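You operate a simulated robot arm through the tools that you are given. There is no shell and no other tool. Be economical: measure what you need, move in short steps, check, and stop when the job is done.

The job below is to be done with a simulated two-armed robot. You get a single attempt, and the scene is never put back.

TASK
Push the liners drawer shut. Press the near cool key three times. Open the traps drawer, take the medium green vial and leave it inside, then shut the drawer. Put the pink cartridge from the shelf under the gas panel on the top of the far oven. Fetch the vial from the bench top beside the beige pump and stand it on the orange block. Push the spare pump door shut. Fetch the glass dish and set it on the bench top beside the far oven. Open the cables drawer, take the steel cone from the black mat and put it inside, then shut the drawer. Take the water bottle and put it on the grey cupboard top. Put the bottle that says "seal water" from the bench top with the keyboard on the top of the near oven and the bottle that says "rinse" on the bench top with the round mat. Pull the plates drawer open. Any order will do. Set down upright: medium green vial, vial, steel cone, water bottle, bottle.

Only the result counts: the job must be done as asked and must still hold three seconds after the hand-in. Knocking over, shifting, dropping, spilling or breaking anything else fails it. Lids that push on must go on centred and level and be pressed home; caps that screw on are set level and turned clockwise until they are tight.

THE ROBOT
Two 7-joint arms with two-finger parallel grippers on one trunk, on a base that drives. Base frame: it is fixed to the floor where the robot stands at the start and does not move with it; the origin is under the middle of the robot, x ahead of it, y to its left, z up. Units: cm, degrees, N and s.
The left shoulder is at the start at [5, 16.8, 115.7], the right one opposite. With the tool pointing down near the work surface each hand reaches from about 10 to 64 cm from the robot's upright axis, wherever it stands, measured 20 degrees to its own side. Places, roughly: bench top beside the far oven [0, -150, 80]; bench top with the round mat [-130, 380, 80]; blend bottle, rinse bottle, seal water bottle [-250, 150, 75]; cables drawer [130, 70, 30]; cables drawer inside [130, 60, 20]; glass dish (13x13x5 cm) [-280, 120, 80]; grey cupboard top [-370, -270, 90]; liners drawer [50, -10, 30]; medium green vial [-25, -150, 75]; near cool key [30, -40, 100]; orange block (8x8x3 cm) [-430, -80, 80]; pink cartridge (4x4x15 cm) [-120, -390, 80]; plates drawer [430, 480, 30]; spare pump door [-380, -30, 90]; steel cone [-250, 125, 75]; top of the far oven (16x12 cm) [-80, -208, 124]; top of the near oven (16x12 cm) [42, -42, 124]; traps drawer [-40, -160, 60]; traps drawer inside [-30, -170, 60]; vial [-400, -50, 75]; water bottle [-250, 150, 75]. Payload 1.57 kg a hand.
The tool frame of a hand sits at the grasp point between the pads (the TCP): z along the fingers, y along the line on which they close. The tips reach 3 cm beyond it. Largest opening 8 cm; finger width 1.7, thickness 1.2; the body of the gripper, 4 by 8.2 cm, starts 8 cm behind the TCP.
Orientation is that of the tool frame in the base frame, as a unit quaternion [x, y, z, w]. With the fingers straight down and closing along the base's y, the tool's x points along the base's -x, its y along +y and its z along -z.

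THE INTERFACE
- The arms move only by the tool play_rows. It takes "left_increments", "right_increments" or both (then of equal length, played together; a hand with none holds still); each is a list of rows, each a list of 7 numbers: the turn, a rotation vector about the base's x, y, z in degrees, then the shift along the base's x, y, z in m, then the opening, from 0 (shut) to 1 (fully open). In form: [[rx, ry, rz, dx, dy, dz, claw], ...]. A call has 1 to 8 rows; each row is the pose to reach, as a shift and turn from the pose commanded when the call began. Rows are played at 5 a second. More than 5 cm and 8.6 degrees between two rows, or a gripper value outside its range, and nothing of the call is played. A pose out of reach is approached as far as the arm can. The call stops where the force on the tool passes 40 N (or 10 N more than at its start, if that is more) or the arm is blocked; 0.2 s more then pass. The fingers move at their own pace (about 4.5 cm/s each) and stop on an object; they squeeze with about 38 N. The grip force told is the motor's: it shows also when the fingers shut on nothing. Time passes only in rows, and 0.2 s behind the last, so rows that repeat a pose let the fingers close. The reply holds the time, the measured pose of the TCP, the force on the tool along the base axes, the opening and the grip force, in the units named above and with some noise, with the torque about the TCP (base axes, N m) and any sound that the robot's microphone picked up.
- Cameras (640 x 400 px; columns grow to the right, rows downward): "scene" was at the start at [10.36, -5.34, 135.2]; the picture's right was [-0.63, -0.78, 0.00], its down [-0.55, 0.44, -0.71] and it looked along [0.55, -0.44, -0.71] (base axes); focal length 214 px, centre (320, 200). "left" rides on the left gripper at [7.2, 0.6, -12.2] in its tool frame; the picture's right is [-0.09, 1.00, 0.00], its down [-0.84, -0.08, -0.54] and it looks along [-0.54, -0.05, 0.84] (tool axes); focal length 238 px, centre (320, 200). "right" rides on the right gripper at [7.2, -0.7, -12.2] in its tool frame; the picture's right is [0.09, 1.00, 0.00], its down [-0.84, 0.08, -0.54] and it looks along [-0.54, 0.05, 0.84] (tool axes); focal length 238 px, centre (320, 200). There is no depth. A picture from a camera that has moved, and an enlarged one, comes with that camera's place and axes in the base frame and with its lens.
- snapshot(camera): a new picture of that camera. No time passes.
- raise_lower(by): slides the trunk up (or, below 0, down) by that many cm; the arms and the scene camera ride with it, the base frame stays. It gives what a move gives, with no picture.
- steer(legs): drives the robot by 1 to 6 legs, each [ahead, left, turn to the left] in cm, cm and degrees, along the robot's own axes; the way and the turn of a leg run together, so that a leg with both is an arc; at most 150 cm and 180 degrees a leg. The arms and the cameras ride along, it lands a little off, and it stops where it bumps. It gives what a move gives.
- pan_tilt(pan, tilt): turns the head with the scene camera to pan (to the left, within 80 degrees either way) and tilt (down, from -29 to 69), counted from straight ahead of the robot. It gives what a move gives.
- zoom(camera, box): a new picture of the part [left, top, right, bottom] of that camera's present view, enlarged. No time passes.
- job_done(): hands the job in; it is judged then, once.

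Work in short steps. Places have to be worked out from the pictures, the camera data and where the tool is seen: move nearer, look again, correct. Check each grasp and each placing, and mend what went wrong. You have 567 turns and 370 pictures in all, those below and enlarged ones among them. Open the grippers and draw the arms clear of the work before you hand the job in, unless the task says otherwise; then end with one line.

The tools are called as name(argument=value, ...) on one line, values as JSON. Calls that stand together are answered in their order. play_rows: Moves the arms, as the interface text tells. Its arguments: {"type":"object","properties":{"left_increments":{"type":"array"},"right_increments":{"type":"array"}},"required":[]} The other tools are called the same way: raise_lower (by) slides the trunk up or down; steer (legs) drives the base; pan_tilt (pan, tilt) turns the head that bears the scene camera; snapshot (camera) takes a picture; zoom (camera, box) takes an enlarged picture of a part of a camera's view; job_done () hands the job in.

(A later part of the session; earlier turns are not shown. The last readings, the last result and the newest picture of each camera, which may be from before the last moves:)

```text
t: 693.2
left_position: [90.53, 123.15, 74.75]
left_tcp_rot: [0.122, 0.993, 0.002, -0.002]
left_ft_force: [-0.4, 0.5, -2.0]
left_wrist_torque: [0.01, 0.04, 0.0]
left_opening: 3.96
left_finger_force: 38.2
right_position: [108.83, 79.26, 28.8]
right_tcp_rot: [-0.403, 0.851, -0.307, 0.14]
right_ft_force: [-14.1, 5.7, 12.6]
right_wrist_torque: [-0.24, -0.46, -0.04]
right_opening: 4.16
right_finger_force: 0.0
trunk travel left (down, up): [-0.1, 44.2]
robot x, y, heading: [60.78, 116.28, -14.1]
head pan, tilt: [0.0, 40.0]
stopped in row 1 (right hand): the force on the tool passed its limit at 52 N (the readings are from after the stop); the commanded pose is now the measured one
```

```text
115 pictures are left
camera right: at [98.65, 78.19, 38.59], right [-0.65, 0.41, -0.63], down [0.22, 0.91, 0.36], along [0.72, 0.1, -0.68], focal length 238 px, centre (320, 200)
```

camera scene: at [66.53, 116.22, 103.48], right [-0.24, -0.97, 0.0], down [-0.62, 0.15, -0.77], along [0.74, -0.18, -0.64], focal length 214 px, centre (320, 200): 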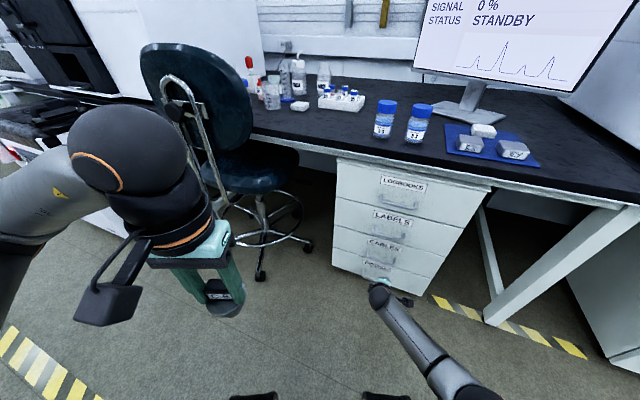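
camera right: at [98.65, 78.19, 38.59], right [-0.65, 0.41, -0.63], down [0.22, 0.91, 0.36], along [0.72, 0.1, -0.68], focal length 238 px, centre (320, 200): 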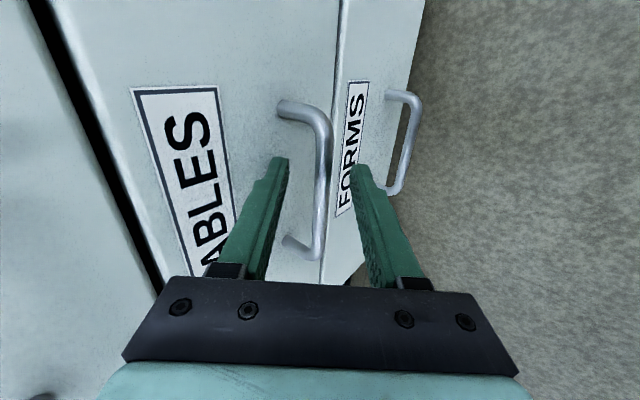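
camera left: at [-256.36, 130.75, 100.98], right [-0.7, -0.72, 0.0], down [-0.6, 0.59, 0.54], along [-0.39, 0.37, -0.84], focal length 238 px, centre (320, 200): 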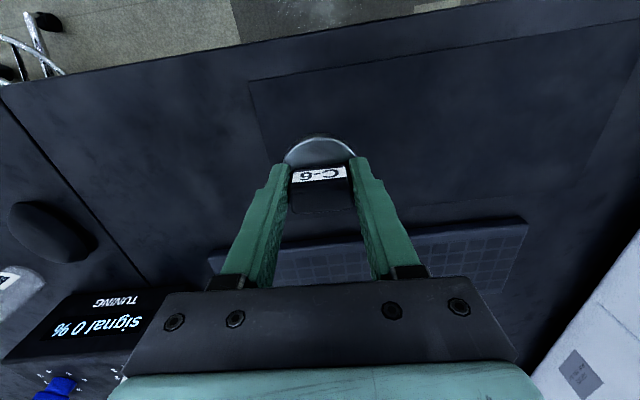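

The upper fingertip touches the front panel, which means the bar is between the pads. I close here.

play_rows(right_increments=[[0, 0, 0, -0.002, 0.002, 0.003, 0.3], [0, 0, 0, -0.002, 0.002, 0.003, 0.0], [0, 0, 0, -0.002, 0.002, 0.003, 0.0], [0, 0, 0, -0.002, 0.002, 0.003, 0.0]])

snapshot(camera="right")

```text
t: 694.2
left_position: [90.63, 123.12, 74.66]
left_tcp_rot: [0.122, 0.993, 0.002, -0.003]
left_ft_force: [0.1, -0.4, -2.3]
left_wrist_torque: [0.01, 0.01, 0.01]
left_opening: 3.92
left_finger_force: 38.4
right_position: [108.67, 79.53, 28.92]
right_tcp_rot: [-0.404, 0.851, -0.306, 0.14]
right_ft_force: [-1.2, 2.9, -4.1]
right_wrist_torque: [-0.1, 0.21, 0.47]
right_opening: 1.14
right_finger_force: 28.8
trunk travel left (down, up): [-0.1, 44.2]
robot x, y, heading: [60.52, 115.94, -14.0]
head pan, tilt: [0.0, 40.0]
```

```text
114 pictures are left
camera right: at [98.46, 78.36, 38.71], right [-0.66, 0.41, -0.63], down [0.22, 0.91, 0.36], along [0.72, 0.1, -0.69], focal length 238 px, centre (320, 200)
```

right: 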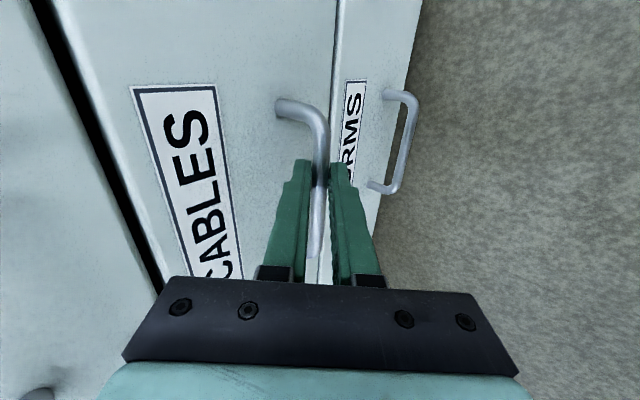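

Bar gripped. I pull the drawer open 19 cm straight out by driving the base diagonally.

steer(legs=[[-17.2, 8.1, 0]])

snapshot(camera="scene")

```text
t: 695.8
left_position: [76.05, 135.02, 74.81]
left_tcp_rot: [0.122, 0.992, 0.002, -0.003]
left_ft_force: [0.2, 0.7, -2.5]
left_wrist_torque: [0.01, 0.01, -0.01]
left_opening: 3.98
left_finger_force: 37.9
right_position: [93.63, 90.72, 28.99]
right_tcp_rot: [-0.401, 0.851, -0.311, 0.132]
right_ft_force: [-16.7, -23.3, 2.3]
right_wrist_torque: [-0.62, 0.43, 0.06]
right_opening: 1.13
right_finger_force: 29.1
trunk travel left (down, up): [-0.1, 44.2]
robot x, y, heading: [46.11, 127.9, -14.1]
head pan, tilt: [0.0, 40.0]
```

```text
113 pictures are left
camera scene: at [58.16, 124.63, 103.49], right [-0.24, -0.97, 0.0], down [-0.62, 0.16, -0.77], along [0.74, -0.19, -0.64], focal length 214 px, centre (320, 200)
```

scene: 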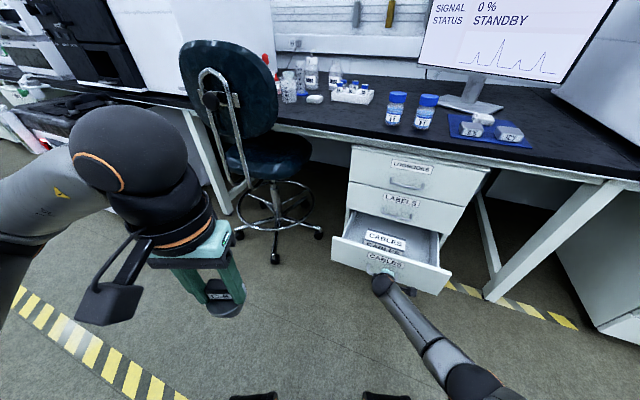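

The drawer is open. I release, withdraw the right hand up and back, and look inside.

play_rows(right_increments=[[0, 0, 0, 0, 0, 0, 0.4], [0, 0, 0, 0, 0, 0, 0.55], [0, 0, 0, -0.015, 0.012, 0.023, 0.55], [0, 0, 0, -0.035, 0.028, 0.05, 0.55], [0, 0, 0, -0.055, 0.045, 0.09, 0.55], [0, 0, 0, -0.065, 0.045, 0.13, 0.55], [0, 0, 0, -0.075, 0.035, 0.17, 0.55]])

zoom(camera="scene", box=[310, 190, 480, 310])

```text
t: 697.4
left_position: [76.02, 135.1, 74.7]
left_tcp_rot: [0.123, 0.992, 0.002, -0.003]
left_ft_force: [0.1, 0.1, -2.0]
left_wrist_torque: [0.01, 0.07, -0.03]
left_opening: 3.94
left_finger_force: 38.0
right_position: [85.98, 94.11, 45.87]
right_tcp_rot: [-0.401, 0.852, -0.31, 0.131]
right_ft_force: [-0.2, 0.7, 0.5]
right_wrist_torque: [0.0, -0.02, -0.02]
right_opening: 4.4
right_finger_force: 0.0
trunk travel left (down, up): [-0.1, 44.2]
robot x, y, heading: [45.8, 128.2, -14.0]
head pan, tilt: [0.0, 40.0]
```

```text
3.33 times, centred on (395, 250) of scene
camera zoom: at [58.16, 124.61, 103.48], right [-0.24, -0.97, 0.0], down [-0.62, 0.16, -0.77], along [0.74, -0.19, -0.64], focal length 715 px, centre (70, 33)
```

zoom: 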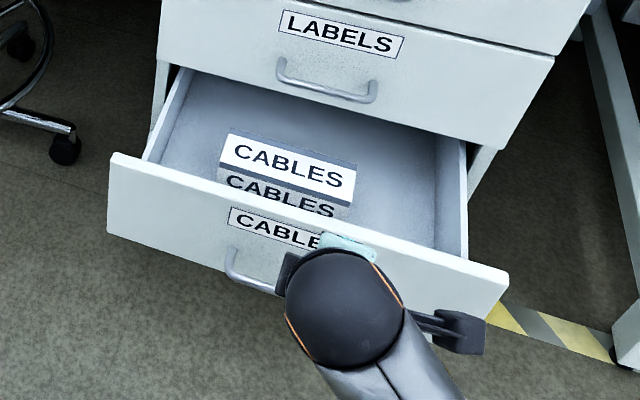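

A CABLES box is inside; the right half of the drawer floor is free. I turn back square to the bench, tuck the right hand, and extend the cone hand forward.

steer(legs=[[0, 0, -25]])

play_rows(left_increments=[[0, 0, 0, 0.03, -0.03, 0, 0], [0, 0, 0, 0.055, -0.06, 0, 0], [0, 0, 0, 0.08, -0.09, 0, 0], [0, 0, 0, 0.105, -0.12, 0, 0], [0, 0, 0, 0.13, -0.15, 0, 0], [0, 0, 0, 0.155, -0.18, 0, 0], [0, 0, 0, 0.175, -0.21, 0, 0]], right_increments=[[0, 0, 0, -0.015, 0.012, 0.02, 0.5], [0, 0, 0, -0.03, 0.025, 0.04, 0.5], [0, 0, 0, -0.045, 0.037, 0.06, 0.5], [0, 0, 0, -0.06, 0.05, 0.08, 0.5], [0, 0, 0, -0.075, 0.06, 0.1, 0.5], [0, 0, 0, -0.09, 0.07, 0.12, 0.5], [0, 0, 0, -0.1, 0.08, 0.14, 0.5]])

snapshot(camera="scene")

```text
t: 699.1
left_position: [76.21, 121.62, 74.72]
left_tcp_rot: [0.336, 0.942, 0.002, -0.003]
left_ft_force: [-0.5, 0.3, -2.4]
left_wrist_torque: [0.0, 0.04, -0.02]
left_opening: 3.93
left_finger_force: 37.5
right_position: [67.95, 80.26, 45.83]
right_tcp_rot: [-0.205, 0.919, -0.332, 0.061]
right_ft_force: [0.9, -0.6, -0.5]
right_wrist_torque: [0.01, 0.0, 0.02]
right_opening: 4.41
right_finger_force: 0.1
trunk travel left (down, up): [-0.1, 44.2]
robot x, y, heading: [46.14, 127.92, -39.2]
head pan, tilt: [0.0, 40.0]
```

```text
t: 700.7
left_position: [93.64, 100.46, 74.78]
left_tcp_rot: [0.337, 0.941, 0.004, -0.002]
left_ft_force: [-0.4, 0.1, -1.3]
left_wrist_torque: [0.06, 0.05, -0.02]
left_opening: 3.96
left_finger_force: 38.5
right_position: [59.5, 87.59, 59.36]
right_tcp_rot: [-0.205, 0.919, -0.332, 0.058]
right_ft_force: [0.3, -0.8, 0.0]
right_wrist_torque: [0.0, 0.01, 0.01]
right_opening: 3.98
right_finger_force: 0.0
right hand out of reach, approached as far as the arm can: row 7
trunk travel left (down, up): [-0.1, 44.2]
robot x, y, heading: [46.24, 127.75, -39.4]
head pan, tilt: [0.0, 40.0]
```

```text
111 pictures are left
camera scene: at [55.61, 119.66, 103.51], right [-0.63, -0.77, 0.0], down [-0.5, 0.41, -0.77], along [0.59, -0.48, -0.64], focal length 214 px, centre (320, 200)
```

scene: 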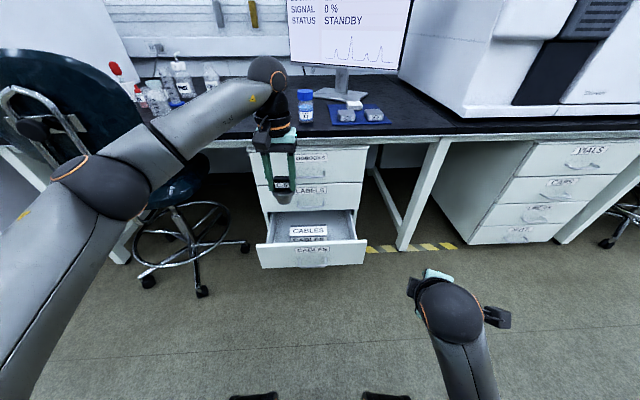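

I lower the cone in front of the drawer to z 47 with the arm.

play_rows(left_increments=[[0, 0, 0, 0, 0, -0.04, 0], [0, 0, 0, 0, 0, -0.08, 0], [0, 0, 0, 0, 0, -0.12, 0], [0, 0, 0, 0, 0, -0.16, 0], [0, 0, 0, 0, 0, -0.2, 0], [0, 0, 0, 0, 0, -0.24, 0], [0, 0, 0, 0, 0, -0.275, 0]])

snapshot(camera="scene")

```text
t: 702.3
left_position: [93.69, 100.48, 47.23]
left_tcp_rot: [0.336, 0.942, 0.003, -0.002]
left_ft_force: [-0.7, -0.1, -2.9]
left_wrist_torque: [0.02, 0.04, 0.0]
left_opening: 3.93
left_finger_force: 37.7
right_position: [59.48, 87.67, 59.37]
right_tcp_rot: [-0.206, 0.918, -0.333, 0.059]
right_ft_force: [0.3, -0.3, 0.3]
right_wrist_torque: [0.02, 0.01, -0.01]
right_opening: 3.99
right_finger_force: 0.0
trunk travel left (down, up): [-0.1, 44.2]
robot x, y, heading: [46.13, 127.69, -39.4]
head pan, tilt: [0.0, 40.0]
```

```text
110 pictures are left
camera scene: at [55.61, 119.65, 103.49], right [-0.63, -0.77, 0.0], down [-0.5, 0.41, -0.77], along [0.59, -0.48, -0.64], focal length 214 px, centre (320, 200)
```

scene: 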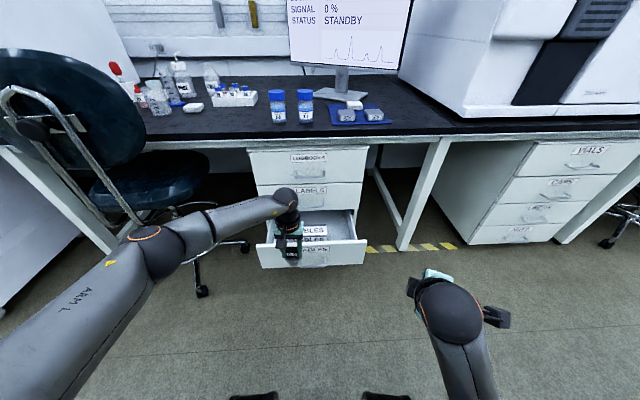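

I drive right 20 and forward 22 cm so the cone hangs over the free side of the drawer.

steer(legs=[[0, -20, 0], [21, 0, 0]])

snapshot(camera="left")

zoom(camera="scene", box=[180, 120, 460, 320])

```text
t: 705.9
left_position: [97.31, 71.72, 47.31]
left_tcp_rot: [0.336, 0.942, 0.004, -0.002]
left_ft_force: [-0.1, 0.3, -1.5]
left_wrist_torque: [0.01, 0.01, -0.01]
left_opening: 3.94
left_finger_force: 38.1
right_position: [63.02, 58.96, 59.17]
right_tcp_rot: [-0.205, 0.919, -0.332, 0.059]
right_ft_force: [-0.5, -0.3, 0.2]
right_wrist_torque: [-0.02, 0.05, -0.01]
right_opening: 4.0
right_finger_force: 0.0
trunk travel left (down, up): [-0.1, 44.2]
robot x, y, heading: [49.57, 99.22, -39.4]
head pan, tilt: [0.0, 40.0]
```

```text
109 pictures are left
camera left: at [92.2, 76.71, 59.51], right [0.7, 0.71, 0.01], down [0.6, -0.6, 0.54], along [0.38, -0.37, -0.84], focal length 238 px, centre (320, 200)
```

left: 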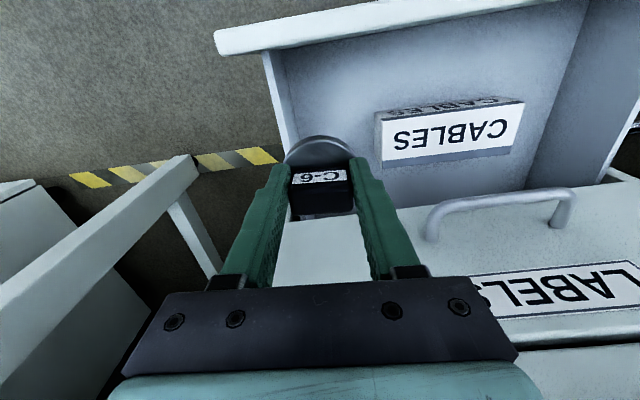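

```text
2.00 times, centred on (320, 220) of scene
camera zoom: at [59.21, 90.9, 103.48], right [-0.63, -0.77, 0.0], down [-0.5, 0.41, -0.77], along [0.59, -0.48, -0.64], focal length 429 px, centre (320, 160)
```

zoom: 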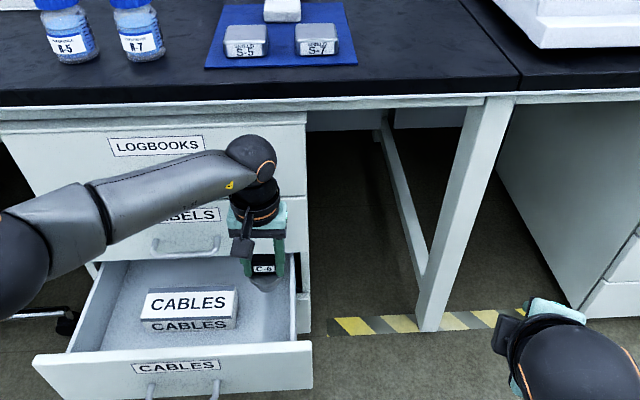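

The cone would land close to the right wall; I shift it 1.8 cm inward and 1 cm outward, then lower to z 31.

play_rows(left_increments=[[0, 0, 0, 0.0035, 0.02, 0, 0], [0, 0, 0, 0.0035, 0.02, -0.03, 0], [0, 0, 0, 0.0035, 0.02, -0.06, 0], [0, 0, 0, 0.0035, 0.02, -0.09, 0], [0, 0, 0, 0.0035, 0.02, -0.12, 0], [0, 0, 0, 0.0035, 0.02, -0.145, 0], [0, 0, 0, 0.0035, 0.02, -0.16, 0]])

snapshot(camera="left")

zoom(camera="scene", box=[180, 120, 460, 320])

```text
t: 707.5
left_position: [97.23, 74.18, 32.11]
left_tcp_rot: [0.337, 0.941, 0.003, -0.003]
left_ft_force: [0.1, -0.3, -3.0]
left_wrist_torque: [-0.01, 0.03, 0.02]
left_opening: 3.94
left_finger_force: 38.2
left hand out of reach, approached as far as the arm can: row 7
right_position: [63.17, 58.94, 59.22]
right_tcp_rot: [-0.207, 0.919, -0.332, 0.058]
right_ft_force: [-1.0, -0.3, -0.6]
right_wrist_torque: [0.02, -0.02, 0.0]
right_opening: 4.02
right_finger_force: 0.1
trunk travel left (down, up): [-0.1, 44.2]
robot x, y, heading: [49.85, 99.55, -39.0]
head pan, tilt: [0.0, 40.0]
```

```text
107 pictures are left
camera left: at [92.26, 79.1, 44.27], right [0.7, 0.71, 0.0], down [0.6, -0.6, 0.54], along [0.38, -0.37, -0.84], focal length 238 px, centre (320, 200)
```

left: 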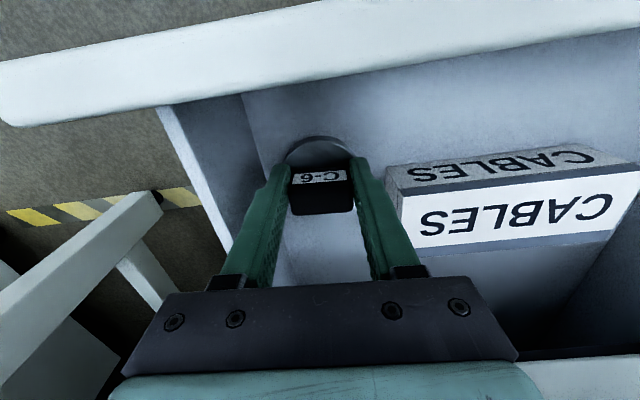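

```text
2.00 times, centred on (320, 220) of scene
camera zoom: at [59.26, 90.95, 103.48], right [-0.63, -0.77, 0.0], down [-0.5, 0.41, -0.77], along [0.59, -0.48, -0.64], focal length 429 px, centre (320, 160)
```

zoom: 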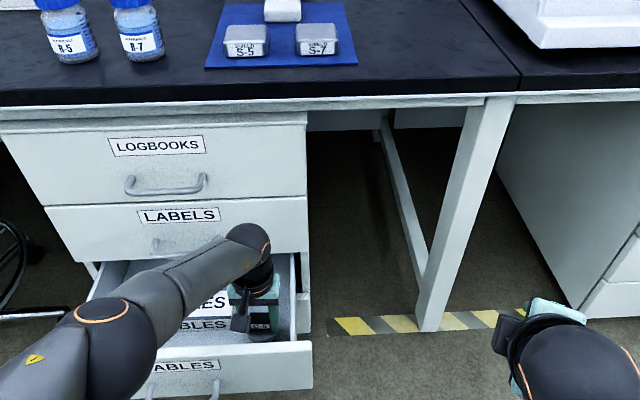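

It's at the arm's low limit here; coming closer with the base will allow deeper. I drive 4.5 cm forward, and pull the hand back the same.

steer(legs=[[4.5, 0, 0]])

play_rows(left_increments=[[0, 0, 0, -0.015, 0.012, 0, 0], [0, 0, 0, -0.031, 0.025, 0, 0], [0, 0, 0, -0.031, 0.025, -0.01, 0], [0, 0, 0, -0.031, 0.025, -0.02, 0]])

steer(legs=[[3, 0, 0]])

play_rows(left_increments=[[0, 0, 0, -0.01, 0.008, 0, 0], [0, 0, 0, -0.019, 0.015, -0.005, 0], [0, 0, 0, -0.019, 0.015, -0.01, 0]])

snapshot(camera="left")

```text
t: 708.4
left_position: [100.8, 71.19, 32.03]
left_tcp_rot: [0.336, 0.942, 0.004, -0.003]
left_ft_force: [-0.1, -0.1, -2.8]
left_wrist_torque: [0.0, 0.02, -0.06]
left_opening: 3.96
left_finger_force: 38.4
right_position: [66.63, 56.1, 59.28]
right_tcp_rot: [-0.205, 0.918, -0.333, 0.059]
right_ft_force: [1.2, -0.2, 0.5]
right_wrist_torque: [0.01, 0.03, 0.0]
right_opening: 4.01
right_finger_force: 0.1
trunk travel left (down, up): [-0.1, 44.2]
robot x, y, heading: [53.29, 96.61, -39.3]
head pan, tilt: [0.0, 40.0]
```

```text
t: 709.5
left_position: [98.55, 73.18, 31.04]
left_tcp_rot: [0.334, 0.942, -0.001, 0.007]
left_ft_force: [2.1, 0.8, 14.9]
left_wrist_torque: [0.09, 0.0, -0.06]
left_opening: 3.93
left_finger_force: 38.3
right_position: [66.72, 55.99, 59.31]
right_tcp_rot: [-0.205, 0.918, -0.334, 0.058]
right_ft_force: [0.2, 0.0, 1.1]
right_wrist_torque: [-0.01, 0.01, 0.02]
right_opening: 4.0
right_finger_force: 0.0
trunk travel left (down, up): [-0.1, 44.2]
robot x, y, heading: [53.24, 96.6, -39.4]
head pan, tilt: [0.0, 40.0]
stopped in row 4 (left hand): the force on the tool passed its limit at 45 N (the readings are from after the stop); the commanded pose is now the measured one
```

```text
t: 710.3
left_position: [100.8, 71.5, 30.89]
left_tcp_rot: [0.334, 0.943, 0.001, 0.007]
left_ft_force: [6.2, 6.6, 28.2]
left_wrist_torque: [0.35, -0.18, -0.01]
left_opening: 3.95
left_finger_force: 38.4
right_position: [68.97, 54.22, 59.35]
right_tcp_rot: [-0.206, 0.918, -0.333, 0.059]
right_ft_force: [-0.1, 0.4, -0.1]
right_wrist_torque: [0.01, 0.01, -0.04]
right_opening: 4.01
right_finger_force: 0.1
trunk travel left (down, up): [-0.1, 44.2]
robot x, y, heading: [55.43, 93.93, -39.4]
head pan, tilt: [0.0, 40.0]
```

```text
t: 711.0
left_position: [99.5, 72.51, 30.91]
left_tcp_rot: [0.334, 0.943, -0.003, 0.01]
left_ft_force: [1.2, 1.3, 14.5]
left_wrist_torque: [0.18, -0.01, 0.01]
left_opening: 3.97
left_finger_force: 37.5
right_position: [68.95, 54.14, 59.37]
right_tcp_rot: [-0.206, 0.918, -0.334, 0.059]
right_ft_force: [0.4, 0.4, 0.6]
right_wrist_torque: [-0.01, -0.01, 0.03]
right_opening: 3.97
right_finger_force: 0.0
trunk travel left (down, up): [-0.1, 44.2]
robot x, y, heading: [55.67, 94.56, -39.4]
head pan, tilt: [0.0, 40.0]
stopped in row 3 (left hand): the force on the tool passed its limit at 46 N (the readings are from after the stop); the commanded pose is now the measured one
```

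```text
105 pictures are left
camera left: at [94.13, 77.71, 42.98], right [0.7, 0.72, 0.0], down [0.59, -0.58, 0.56], along [0.4, -0.39, -0.83], focal length 238 px, centre (320, 200)
```

left: 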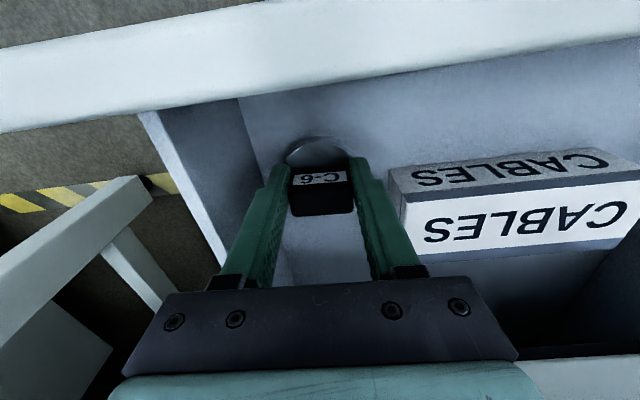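

The cone's foot is on the drawer floor (upward force at z 31). I relieve the pressure slightly, open, and lift straight up.

play_rows(left_increments=[[0, 0, 0, 0, 0, 0.002, 0], [0, 0, 0, 0, 0, 0.003, 0]])

play_rows(left_increments=[[0, 0, 0, 0, 0, 0, 0.6], [0, 0, 0, 0, 0, 0, 0.7], [0, 0, 0, 0, 0, 0.0, 0.7], [0, 0, 0, 0, 0, 0.03, 0.7], [0, 0, 0, 0, 0, 0.07, 0.7], [0, 0, 0, 0, 0, 0.11, 0.7], [0, 0, 0, 0, 0, 0.15, 0.7]])

snapshot(camera="left")

```text
t: 711.6
left_position: [99.18, 72.63, 30.94]
left_tcp_rot: [0.334, 0.943, -0.002, 0.008]
left_ft_force: [0.6, -0.4, 2.6]
left_wrist_torque: [-0.03, -0.02, 0.01]
left_opening: 3.92
left_finger_force: 38.4
right_position: [69.05, 54.13, 59.27]
right_tcp_rot: [-0.206, 0.918, -0.334, 0.059]
right_ft_force: [-0.4, 0.0, 0.9]
right_wrist_torque: [-0.03, 0.01, -0.03]
right_opening: 3.99
right_finger_force: 0.1
trunk travel left (down, up): [-0.1, 44.2]
robot x, y, heading: [55.31, 94.71, -39.2]
head pan, tilt: [0.0, 40.0]
```

```text
t: 713.2
left_position: [99.15, 72.76, 46.2]
left_tcp_rot: [0.333, 0.943, -0.001, 0.008]
left_ft_force: [-0.2, -0.4, 0.3]
left_wrist_torque: [-0.02, -0.01, -0.01]
left_opening: 5.62
left_finger_force: 0.1
right_position: [69.06, 54.11, 59.21]
right_tcp_rot: [-0.206, 0.918, -0.333, 0.059]
right_ft_force: [1.1, -0.1, 1.1]
right_wrist_torque: [0.01, 0.03, -0.01]
right_opening: 3.98
right_finger_force: 0.0
trunk travel left (down, up): [-0.1, 44.2]
robot x, y, heading: [55.51, 94.47, -39.5]
head pan, tilt: [0.0, 40.0]
```

```text
104 pictures are left
camera left: at [93.97, 77.89, 58.2], right [0.7, 0.72, 0.0], down [0.59, -0.58, 0.56], along [0.4, -0.38, -0.83], focal length 238 px, centre (320, 200)
```

left: 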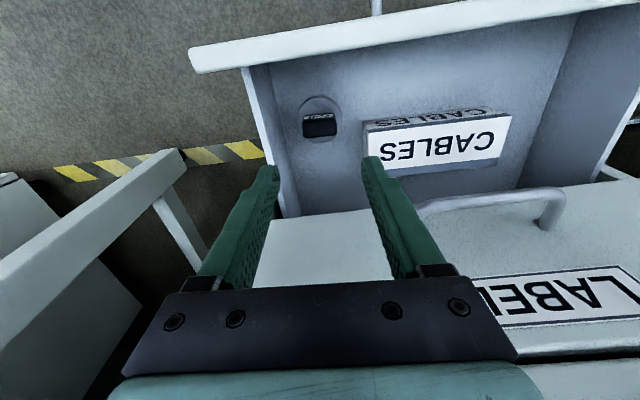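

The cone stands upright in the drawer. I lift the left hand clear, back off, close its fingers and tilt it forward for pushing.

play_rows(left_increments=[[0, 0, 0, 0, 0, 0.04, 0.5], [0, 0, 0, 0, 0, 0.08, 0.3], [0, 0, 0, 0, 0, 0.1, 0]])

steer(legs=[[-30, 0, 0], [0, 12, 0]])

play_rows(left_increments=[[-5.3, -6.6, 0, 0, 0, -0.02, 0], [-10.7, -13.2, 0, 0, 0, -0.04, 0], [-16, -19.8, 0, 0, 0, -0.06, 0], [-21.4, -26.4, 0, 0, 0, -0.09, 0], [-26.7, -33, 0, 0, 0, -0.12, 0], [-32, -39.6, 0, 0, 0, -0.15, 0], [-37.4, -46.2, 0, 0, 0, -0.18, 0], [-37.4, -46.2, 0, 0, 0, -0.21, 0]])

snapshot(camera="left")

snapshot(camera="scene")

```text
t: 714.0
left_position: [99.33, 72.79, 56.16]
left_tcp_rot: [0.334, 0.943, -0.001, 0.008]
left_ft_force: [0.2, 0.6, 0.5]
left_wrist_torque: [0.01, 0.0, -0.04]
left_opening: 0.01
left_finger_force: 5.5
right_position: [69.04, 54.08, 59.27]
right_tcp_rot: [-0.205, 0.919, -0.332, 0.059]
right_ft_force: [-0.3, 0.7, 0.1]
right_wrist_torque: [0.01, 0.01, -0.02]
right_opening: 4.0
right_finger_force: 0.0
trunk travel left (down, up): [-0.1, 44.2]
robot x, y, heading: [55.22, 94.23, -39.2]
head pan, tilt: [0.0, 40.0]
```

```text
t: 717.4
left_position: [83.67, 100.64, 56.08]
left_tcp_rot: [0.333, 0.943, -0.001, 0.008]
left_ft_force: [0.7, -0.2, -0.3]
left_wrist_torque: [0.02, 0.01, 0.0]
left_opening: 0.0
left_finger_force: 21.2
right_position: [53.25, 82.37, 59.31]
right_tcp_rot: [-0.204, 0.919, -0.332, 0.058]
right_ft_force: [-0.2, -0.4, 0.3]
right_wrist_torque: [0.0, 0.01, -0.01]
right_opening: 3.97
right_finger_force: 0.0
trunk travel left (down, up): [-0.1, 44.2]
robot x, y, heading: [39.92, 122.32, -39.5]
head pan, tilt: [0.0, 40.0]
```

```text
t: 719.1
left_position: [81.19, 94.91, 39.02]
left_tcp_rot: [0.281, 0.825, -0.144, 0.468]
left_ft_force: [-0.2, -0.2, -0.2]
left_wrist_torque: [-0.03, 0.03, 0.01]
left_opening: 0.01
left_finger_force: 21.2
left hand out of reach, approached as far as the arm can: row 6, 7, 8
right_position: [53.3, 82.37, 59.19]
right_tcp_rot: [-0.205, 0.919, -0.333, 0.058]
right_ft_force: [-0.6, -0.5, -0.2]
right_wrist_torque: [-0.03, 0.03, -0.02]
right_opening: 4.01
right_finger_force: 0.0
trunk travel left (down, up): [-0.1, 44.2]
robot x, y, heading: [39.79, 122.68, -39.5]
head pan, tilt: [0.0, 40.0]
```

```text
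103 pictures are left
camera left: at [70.28, 103.86, 39.26], right [0.63, 0.77, 0.1], down [-0.08, -0.06, 0.99], along [0.77, -0.64, 0.02], focal length 238 px, centre (320, 200)
```

left: 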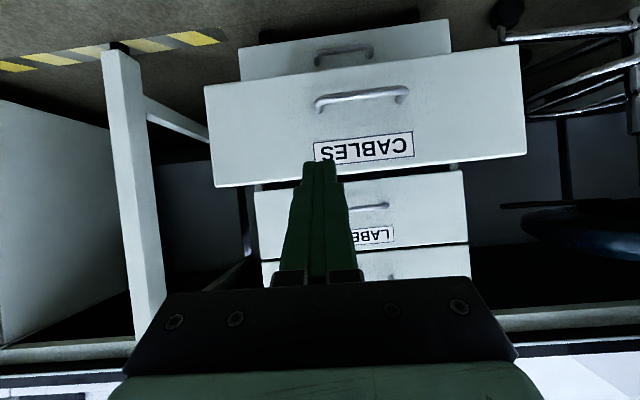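

```text
102 pictures are left
camera scene: at [49.52, 114.38, 103.49], right [-0.63, -0.77, 0.0], down [-0.5, 0.41, -0.77], along [0.59, -0.49, -0.64], focal length 214 px, centre (320, 200)
```

scene: 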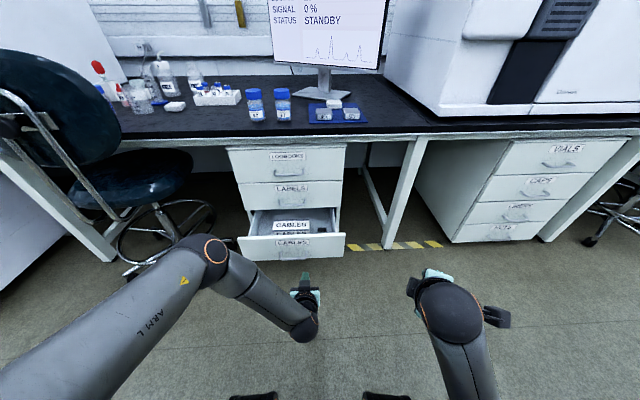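

The tip is about 4 cm high. I steepen the tool by 14° and lower 5 cm.

play_rows(left_increments=[[3, 3.7, 0, 0, 0, -0.01, 0], [6, 7.4, 0, 0, 0, -0.025, 0], [8.8, 11, 0, 0.005, 0.005, -0.04, 0], [8.8, 11, 0, 0.005, 0.01, -0.05, 0]])

snapshot(camera="left")

```text
t: 720.1
left_position: [81.64, 95.82, 33.97]
left_tcp_rot: [0.301, 0.875, -0.108, 0.363]
left_ft_force: [-0.4, 0.8, -0.1]
left_wrist_torque: [0.0, 0.0, -0.05]
left_opening: 0.0
left_finger_force: 21.1
right_position: [53.31, 82.29, 59.27]
right_tcp_rot: [-0.205, 0.918, -0.334, 0.058]
right_ft_force: [-0.7, 1.0, 0.8]
right_wrist_torque: [0.01, 0.0, -0.02]
right_opening: 3.98
right_finger_force: 0.0
trunk travel left (down, up): [-0.1, 44.2]
robot x, y, heading: [39.76, 122.54, -39.2]
head pan, tilt: [0.0, 40.0]
```

```text
101 pictures are left
camera left: at [71.1, 104.53, 37.68], right [0.65, 0.75, 0.1], down [0.11, -0.22, 0.97], along [0.75, -0.62, -0.22], focal length 238 px, centre (320, 200)
```

left: 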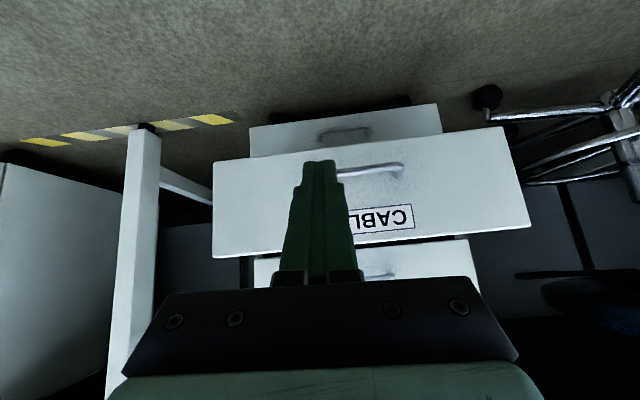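

Good height now (tip z ≈ 31.8, above the handle bar). I shift left 4 cm, drive to near contact, and then push gently with the arm.

steer(legs=[[0, 4.5, 0], [13.5, 0, 0]])

snapshot(camera="left")

```text
t: 722.1
left_position: [94.9, 90.54, 34.06]
left_tcp_rot: [0.302, 0.875, -0.108, 0.363]
left_ft_force: [0.2, 0.3, -0.4]
left_wrist_torque: [0.0, 0.0, -0.04]
left_opening: 0.02
left_finger_force: 21.7
right_position: [66.59, 77.04, 59.27]
right_tcp_rot: [-0.205, 0.919, -0.333, 0.059]
right_ft_force: [0.7, 0.0, 0.6]
right_wrist_torque: [-0.04, 0.0, 0.03]
right_opening: 3.99
right_finger_force: 0.0
trunk travel left (down, up): [-0.1, 44.2]
robot x, y, heading: [53.14, 117.17, -39.7]
head pan, tilt: [0.0, 40.0]
```

```text
100 pictures are left
camera left: at [84.37, 99.38, 37.67], right [0.65, 0.75, 0.1], down [0.11, -0.22, 0.97], along [0.75, -0.62, -0.22], focal length 238 px, centre (320, 200)
```

left: 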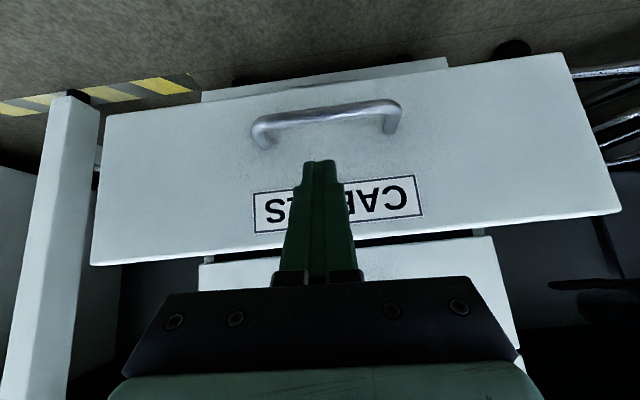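

Well centred. I push with the arm, 0.7 cm a row.

play_rows(left_increments=[[0, 0, 0, 0.007, -0.0055, 0, 0], [0, 0, 0, 0.014, -0.011, 0, 0], [0, 0, 0, 0.02, -0.016, 0, 0], [0, 0, 0, 0.025, -0.0205, 0, 0], [0, 0, 0, 0.03, -0.025, 0, 0], [0, 0, 0, 0.036, -0.03, 0, 0], [0, 0, 0, 0.042, -0.035, 0, 0], [0, 0, 0, 0.048, -0.039, 0, 0]])

play_rows(left_increments=[[0, 0, 0, 0.005, -0.004, 0, 0], [0, 0, 0, 0.011, -0.009, 0, 0], [0, 0, 0, 0.017, -0.014, 0, 0], [0, 0, 0, 0.023, -0.019, 0, 0], [0, 0, 0, 0.029, -0.024, 0, 0], [0, 0, 0, 0.035, -0.028, 0, 0], [0, 0, 0, 0.04, -0.032, 0, 0]])

snapshot(camera="scene")

```text
t: 723.9
left_position: [99.71, 86.73, 34.04]
left_tcp_rot: [0.301, 0.875, -0.107, 0.364]
left_ft_force: [-0.4, 0.8, 0.2]
left_wrist_torque: [0.04, 0.01, 0.02]
left_opening: 0.0
left_finger_force: 21.3
right_position: [66.52, 77.12, 59.31]
right_tcp_rot: [-0.204, 0.918, -0.335, 0.058]
right_ft_force: [-0.3, -0.7, -0.4]
right_wrist_torque: [0.0, 0.01, 0.01]
right_opening: 4.01
right_finger_force: 0.0
trunk travel left (down, up): [-0.1, 44.2]
robot x, y, heading: [53.28, 117.29, -39.3]
head pan, tilt: [0.0, 40.0]
```

```text
t: 725.5
left_position: [103.69, 83.58, 33.99]
left_tcp_rot: [0.301, 0.875, -0.107, 0.365]
left_ft_force: [-0.3, 0.7, -0.3]
left_wrist_torque: [-0.01, 0.03, 0.02]
left_opening: 0.01
left_finger_force: 21.1
right_position: [66.52, 77.13, 59.37]
right_tcp_rot: [-0.204, 0.918, -0.334, 0.059]
right_ft_force: [-0.6, 0.7, -0.5]
right_wrist_torque: [0.02, 0.0, 0.03]
right_opening: 4.0
right_finger_force: 0.1
trunk travel left (down, up): [-0.1, 44.2]
robot x, y, heading: [53.24, 117.27, -39.3]
head pan, tilt: [0.0, 40.0]
```

```text
99 pictures are left
camera scene: at [62.79, 109.24, 103.48], right [-0.64, -0.77, 0.0], down [-0.5, 0.41, -0.77], along [0.59, -0.49, -0.64], focal length 214 px, centre (320, 200)
```

scene: 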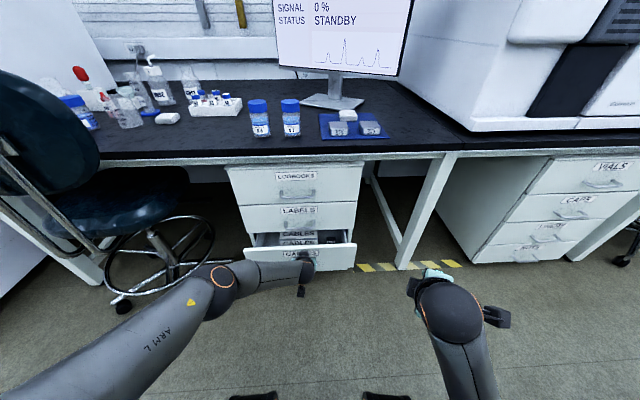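

play_rows(left_increments=[[0, 0, 0, -0.02, 0.016, 0, 0], [0, 0, 0, -0.045, 0.036, 0, 0], [0, 0, 0, -0.07, 0.056, 0, 0], [0, 0, 0, -0.085, 0.069, 0, 0]])

steer(legs=[[10, 0, 0]])

zoom(camera="scene", box=[200, 150, 400, 290])

snapshot(camera="left")

```text
t: 726.5
left_position: [95.12, 90.51, 33.98]
left_tcp_rot: [0.301, 0.875, -0.107, 0.363]
left_ft_force: [0.0, 0.4, -0.4]
left_wrist_torque: [0.01, -0.02, -0.04]
left_opening: 0.01
left_finger_force: 22.0
right_position: [66.59, 77.12, 59.32]
right_tcp_rot: [-0.204, 0.918, -0.334, 0.058]
right_ft_force: [-0.9, -0.3, 0.3]
right_wrist_torque: [-0.02, 0.01, 0.0]
right_opening: 3.98
right_finger_force: 0.1
trunk travel left (down, up): [-0.1, 44.2]
robot x, y, heading: [53.3, 117.53, -39.6]
head pan, tilt: [0.0, 40.0]
```

```text
t: 727.7
left_position: [102.87, 84.09, 33.96]
left_tcp_rot: [0.301, 0.875, -0.107, 0.363]
left_ft_force: [-0.7, -0.5, 0.7]
left_wrist_torque: [0.01, 0.01, 0.02]
left_opening: 0.0
left_finger_force: 21.8
right_position: [74.27, 70.86, 59.35]
right_tcp_rot: [-0.205, 0.918, -0.334, 0.058]
right_ft_force: [0.3, 0.4, -1.3]
right_wrist_torque: [0.03, 0.01, 0.0]
right_opening: 3.99
right_finger_force: 0.0
trunk travel left (down, up): [-0.1, 44.2]
robot x, y, heading: [60.9, 111.2, -39.4]
head pan, tilt: [0.0, 40.0]
```

```text
2.86 times, centred on (300, 220) of scene
camera zoom: at [70.48, 102.91, 103.47], right [-0.64, -0.77, 0.0], down [-0.5, 0.41, -0.77], along [0.59, -0.49, -0.64], focal length 613 px, centre (377, 143)
```

zoom: 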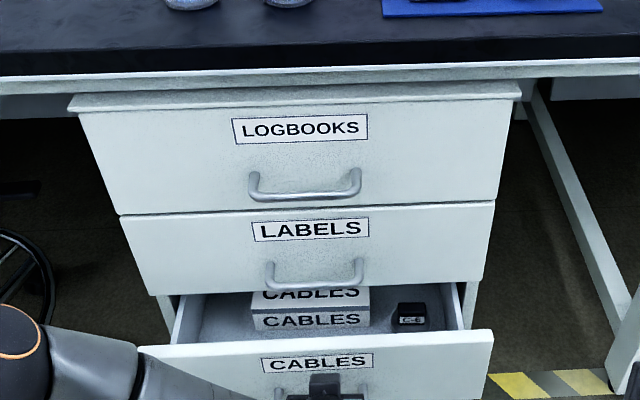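

```text
97 pictures are left
camera left: at [92.37, 92.89, 37.65], right [0.65, 0.75, 0.1], down [0.11, -0.22, 0.97], along [0.75, -0.62, -0.22], focal length 238 px, centre (320, 200)
```

left: 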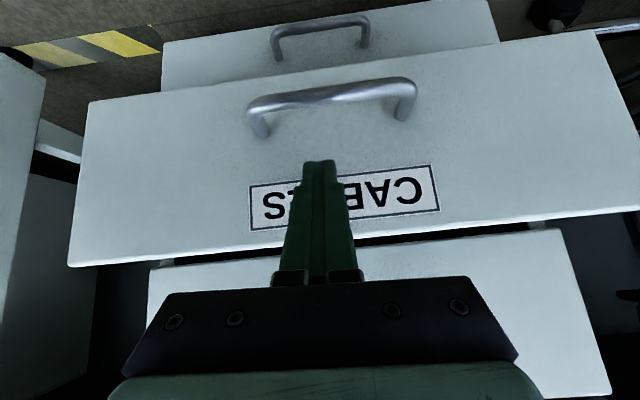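

The cone (C-6) is still upright. I continue pushing with the arm.

play_rows(left_increments=[[0, 0, 0, 0.006, -0.005, 0, 0], [0, 0, 0, 0.012, -0.01, 0, 0], [0, 0, 0, 0.018, -0.015, 0, 0], [0, 0, 0, 0.024, -0.02, 0, 0], [0, 0, 0, 0.03, -0.025, 0, 0], [0, 0, 0, 0.036, -0.03, 0, 0], [0, 0, 0, 0.042, -0.034, 0, 0], [0, 0, 0, 0.048, -0.039, 0, 0]])

play_rows(left_increments=[[0, 0, 0, 0.005, -0.004, 0, 0], [0, 0, 0, 0.01, -0.008, 0, 0], [0, 0, 0, 0.015, -0.012, 0, 0], [0, 0, 0, 0.02, -0.016, 0, 0], [0, 0, 0, 0.025, -0.02, 0, 0], [0, 0, 0, 0.03, -0.024, 0, 0], [0, 0, 0, 0.036, -0.029, 0, 0], [0, 0, 0, 0.042, -0.034, 0, 0]])

zoom(camera="scene", box=[200, 150, 400, 290])

```text
t: 729.5
left_position: [107.71, 80.24, 34.03]
left_tcp_rot: [0.301, 0.875, -0.107, 0.363]
left_ft_force: [-0.6, 0.9, 0.0]
left_wrist_torque: [-0.02, -0.01, -0.06]
left_opening: 0.0
left_finger_force: 21.0
right_position: [74.31, 70.77, 59.28]
right_tcp_rot: [-0.204, 0.918, -0.334, 0.059]
right_ft_force: [-0.3, 0.7, -0.1]
right_wrist_torque: [-0.01, 0.0, 0.01]
right_opening: 4.03
right_finger_force: 0.1
trunk travel left (down, up): [-0.1, 44.2]
robot x, y, heading: [60.87, 111.35, -39.4]
head pan, tilt: [0.0, 40.0]
```

```text
t: 730.9
left_position: [110.1, 78.1, 33.65]
left_tcp_rot: [0.301, 0.878, -0.107, 0.357]
left_ft_force: [0.0, 0.0, 0.2]
left_wrist_torque: [-0.01, -0.02, 0.01]
left_opening: 0.0
left_finger_force: 21.0
right_position: [74.22, 70.84, 59.32]
right_tcp_rot: [-0.204, 0.918, -0.334, 0.058]
right_ft_force: [-0.6, -0.2, 0.5]
right_wrist_torque: [-0.01, 0.01, 0.03]
right_opening: 4.02
right_finger_force: 0.1
trunk travel left (down, up): [-0.1, 44.2]
robot x, y, heading: [60.58, 111.54, -39.5]
head pan, tilt: [0.0, 40.0]
stopped in row 7 (left hand): the force on the tool passed its limit at 66 N (the readings are from after the stop); the commanded pose is now the measured one
```

```text
2.86 times, centred on (300, 220) of scene
camera zoom: at [70.47, 102.99, 103.46], right [-0.63, -0.77, 0.0], down [-0.5, 0.41, -0.77], along [0.59, -0.49, -0.64], focal length 613 px, centre (377, 143)
```

zoom: 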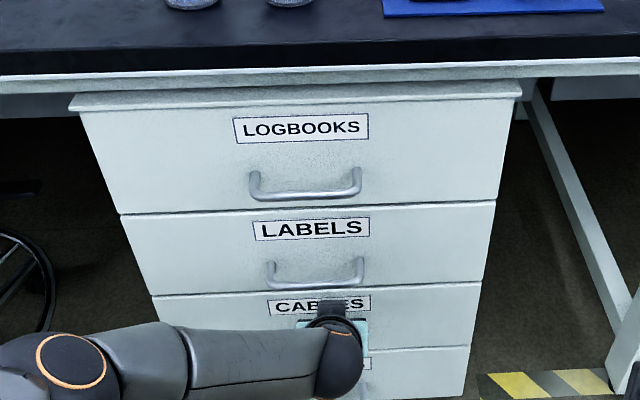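

It stopped hard at the closed position. I back away and check it's flush.

steer(legs=[[-25, 0, 0]])

snapshot(camera="left")

```text
t: 732.7
left_position: [90.74, 93.92, 33.64]
left_tcp_rot: [0.302, 0.877, -0.106, 0.358]
left_ft_force: [-0.6, -0.6, -0.5]
left_wrist_torque: [0.0, 0.01, 0.02]
left_opening: 0.04
left_finger_force: 21.8
right_position: [55.04, 86.55, 59.36]
right_tcp_rot: [-0.204, 0.919, -0.334, 0.058]
right_ft_force: [0.2, 0.0, -0.3]
right_wrist_torque: [-0.03, -0.01, 0.02]
right_opening: 4.0
right_finger_force: 0.1
trunk travel left (down, up): [-0.1, 44.2]
robot x, y, heading: [41.7, 126.93, -39.5]
head pan, tilt: [0.0, 40.0]
```

```text
95 pictures are left
camera left: at [80.41, 102.52, 37.44], right [0.65, 0.75, 0.09], down [0.12, -0.22, 0.97], along [0.75, -0.62, -0.23], focal length 238 px, centre (320, 200)
```

left: 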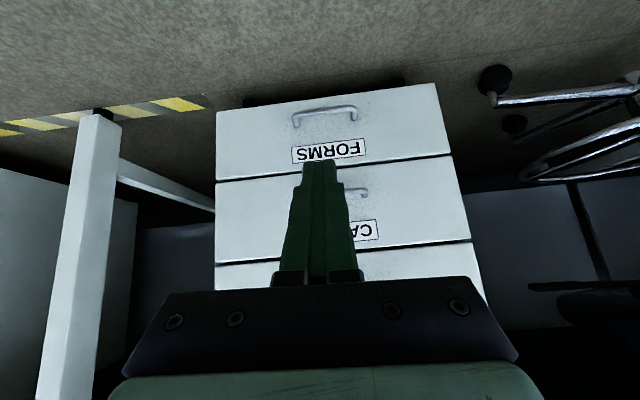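

CABLES is flush shut with the cone inside. Last job: the plates drawer, about 5 m further left. I back off, raise, and drive along the aisle.

steer(legs=[[-50, 0, 0]])

raise_lower(by=30)

pan_tilt(pan=75, tilt=20)

snapshot(camera="scene")

```text
t: 735.7
left_position: [51.86, 125.91, 33.62]
left_tcp_rot: [0.3, 0.878, -0.105, 0.358]
left_ft_force: [-0.3, 0.5, -0.6]
left_wrist_torque: [-0.03, 0.0, 0.0]
left_opening: 0.0
left_finger_force: 21.8
right_position: [16.03, 118.65, 59.31]
right_tcp_rot: [-0.205, 0.918, -0.334, 0.058]
right_ft_force: [-0.6, 0.2, -0.6]
right_wrist_torque: [0.0, 0.01, -0.04]
right_opening: 4.01
right_finger_force: 0.1
trunk travel left (down, up): [-0.1, 44.2]
robot x, y, heading: [2.82, 158.73, -39.2]
head pan, tilt: [0.0, 40.0]
```

```text
t: 738.7
left_position: [51.86, 126.0, 63.5]
left_tcp_rot: [0.301, 0.877, -0.107, 0.358]
left_ft_force: [0.0, -0.7, 0.2]
left_wrist_torque: [-0.01, -0.01, 0.02]
left_opening: 0.0
left_finger_force: 21.7
right_position: [16.14, 118.75, 89.22]
right_tcp_rot: [-0.206, 0.918, -0.334, 0.057]
right_ft_force: [0.3, 0.6, 1.3]
right_wrist_torque: [0.0, -0.01, 0.04]
right_opening: 4.01
right_finger_force: 0.1
trunk travel left (down, up): [-30.0, 14.2]
robot x, y, heading: [2.93, 158.96, -39.7]
head pan, tilt: [0.0, 40.0]
```

```text
t: 740.2
left_position: [51.86, 125.86, 63.68]
left_tcp_rot: [0.302, 0.877, -0.107, 0.358]
left_ft_force: [-1.3, -0.5, 0.3]
left_wrist_torque: [0.03, 0.0, -0.01]
left_opening: 0.0
left_finger_force: 21.3
right_position: [16.04, 118.62, 89.4]
right_tcp_rot: [-0.205, 0.918, -0.334, 0.057]
right_ft_force: [-0.2, -0.6, -0.9]
right_wrist_torque: [0.0, -0.03, 0.03]
right_opening: 3.97
right_finger_force: 0.2
trunk travel left (down, up): [-30.0, 14.2]
robot x, y, heading: [2.53, 159.05, -39.4]
head pan, tilt: [75.0, 20.0]
```

```text
94 pictures are left
camera scene: at [13.28, 161.64, 136.62], right [0.58, -0.81, 0.0], down [-0.28, -0.2, -0.94], along [0.76, 0.55, -0.34], focal length 214 px, centre (320, 200)
```

scene: 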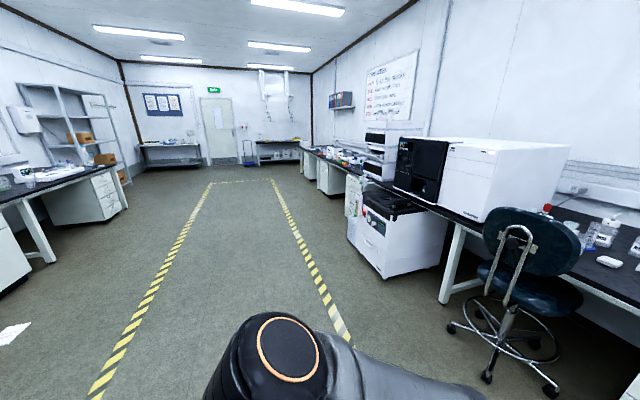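

The aisle is clear. I drive 450 cm to the left.

steer(legs=[[0, 150, 0], [0, 150, 0], [0, 150, 0]])

pan_tilt(pan=25, tilt=25)

snapshot(camera="scene")

```text
t: 779.2
left_position: [336.93, 472.43, 63.52]
left_tcp_rot: [0.307, 0.875, -0.109, 0.357]
left_ft_force: [-0.2, 0.1, 0.0]
left_wrist_torque: [-0.02, 0.01, 0.03]
left_opening: 0.02
left_finger_force: 21.0
right_position: [300.9, 465.77, 89.34]
right_tcp_rot: [-0.199, 0.92, -0.334, 0.056]
right_ft_force: [-0.3, -0.7, -0.2]
right_wrist_torque: [0.02, 0.02, -0.02]
right_opening: 3.98
right_finger_force: 0.1
trunk travel left (down, up): [-30.0, 14.2]
robot x, y, heading: [288.32, 506.16, -40.0]
head pan, tilt: [75.0, 20.0]
```

```text
t: 780.4
left_position: [336.75, 472.45, 63.55]
left_tcp_rot: [0.308, 0.875, -0.109, 0.357]
left_ft_force: [0.4, -0.1, 0.4]
left_wrist_torque: [-0.01, -0.03, -0.02]
left_opening: 0.01
left_finger_force: 20.8
right_position: [300.95, 465.76, 89.39]
right_tcp_rot: [-0.199, 0.919, -0.335, 0.055]
right_ft_force: [-0.2, -0.5, 0.8]
right_wrist_torque: [-0.02, -0.01, 0.02]
right_opening: 4.01
right_finger_force: 0.1
trunk travel left (down, up): [-30.0, 14.2]
robot x, y, heading: [287.6, 506.01, -40.4]
head pan, tilt: [25.0, 25.0]
```

```text
93 pictures are left
camera scene: at [299.96, 501.02, 135.81], right [-0.26, -0.97, 0.0], down [-0.41, 0.11, -0.91], along [0.87, -0.24, -0.42], focal length 214 px, centre (320, 200)
```

scene: 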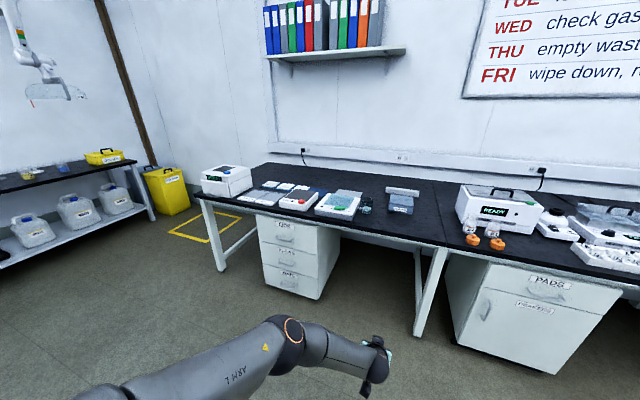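

zoom(camera="scene", box=[230, 190, 390, 310])

```text
3.33 times, centred on (310, 250) of scene
camera zoom: at [299.96, 501.02, 135.81], right [-0.26, -0.97, 0.0], down [-0.41, 0.11, -0.91], along [0.87, -0.24, -0.42], focal length 715 px, centre (353, 33)
```

zoom: 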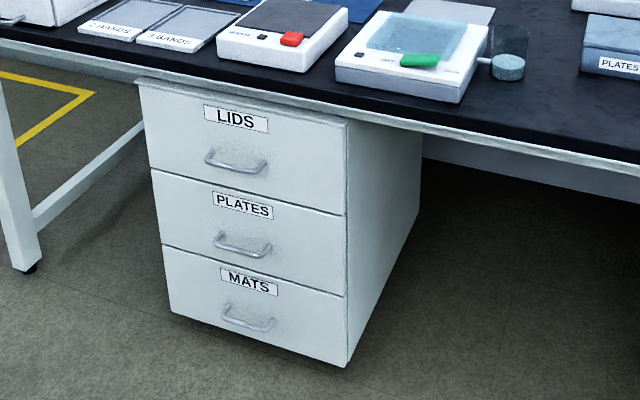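

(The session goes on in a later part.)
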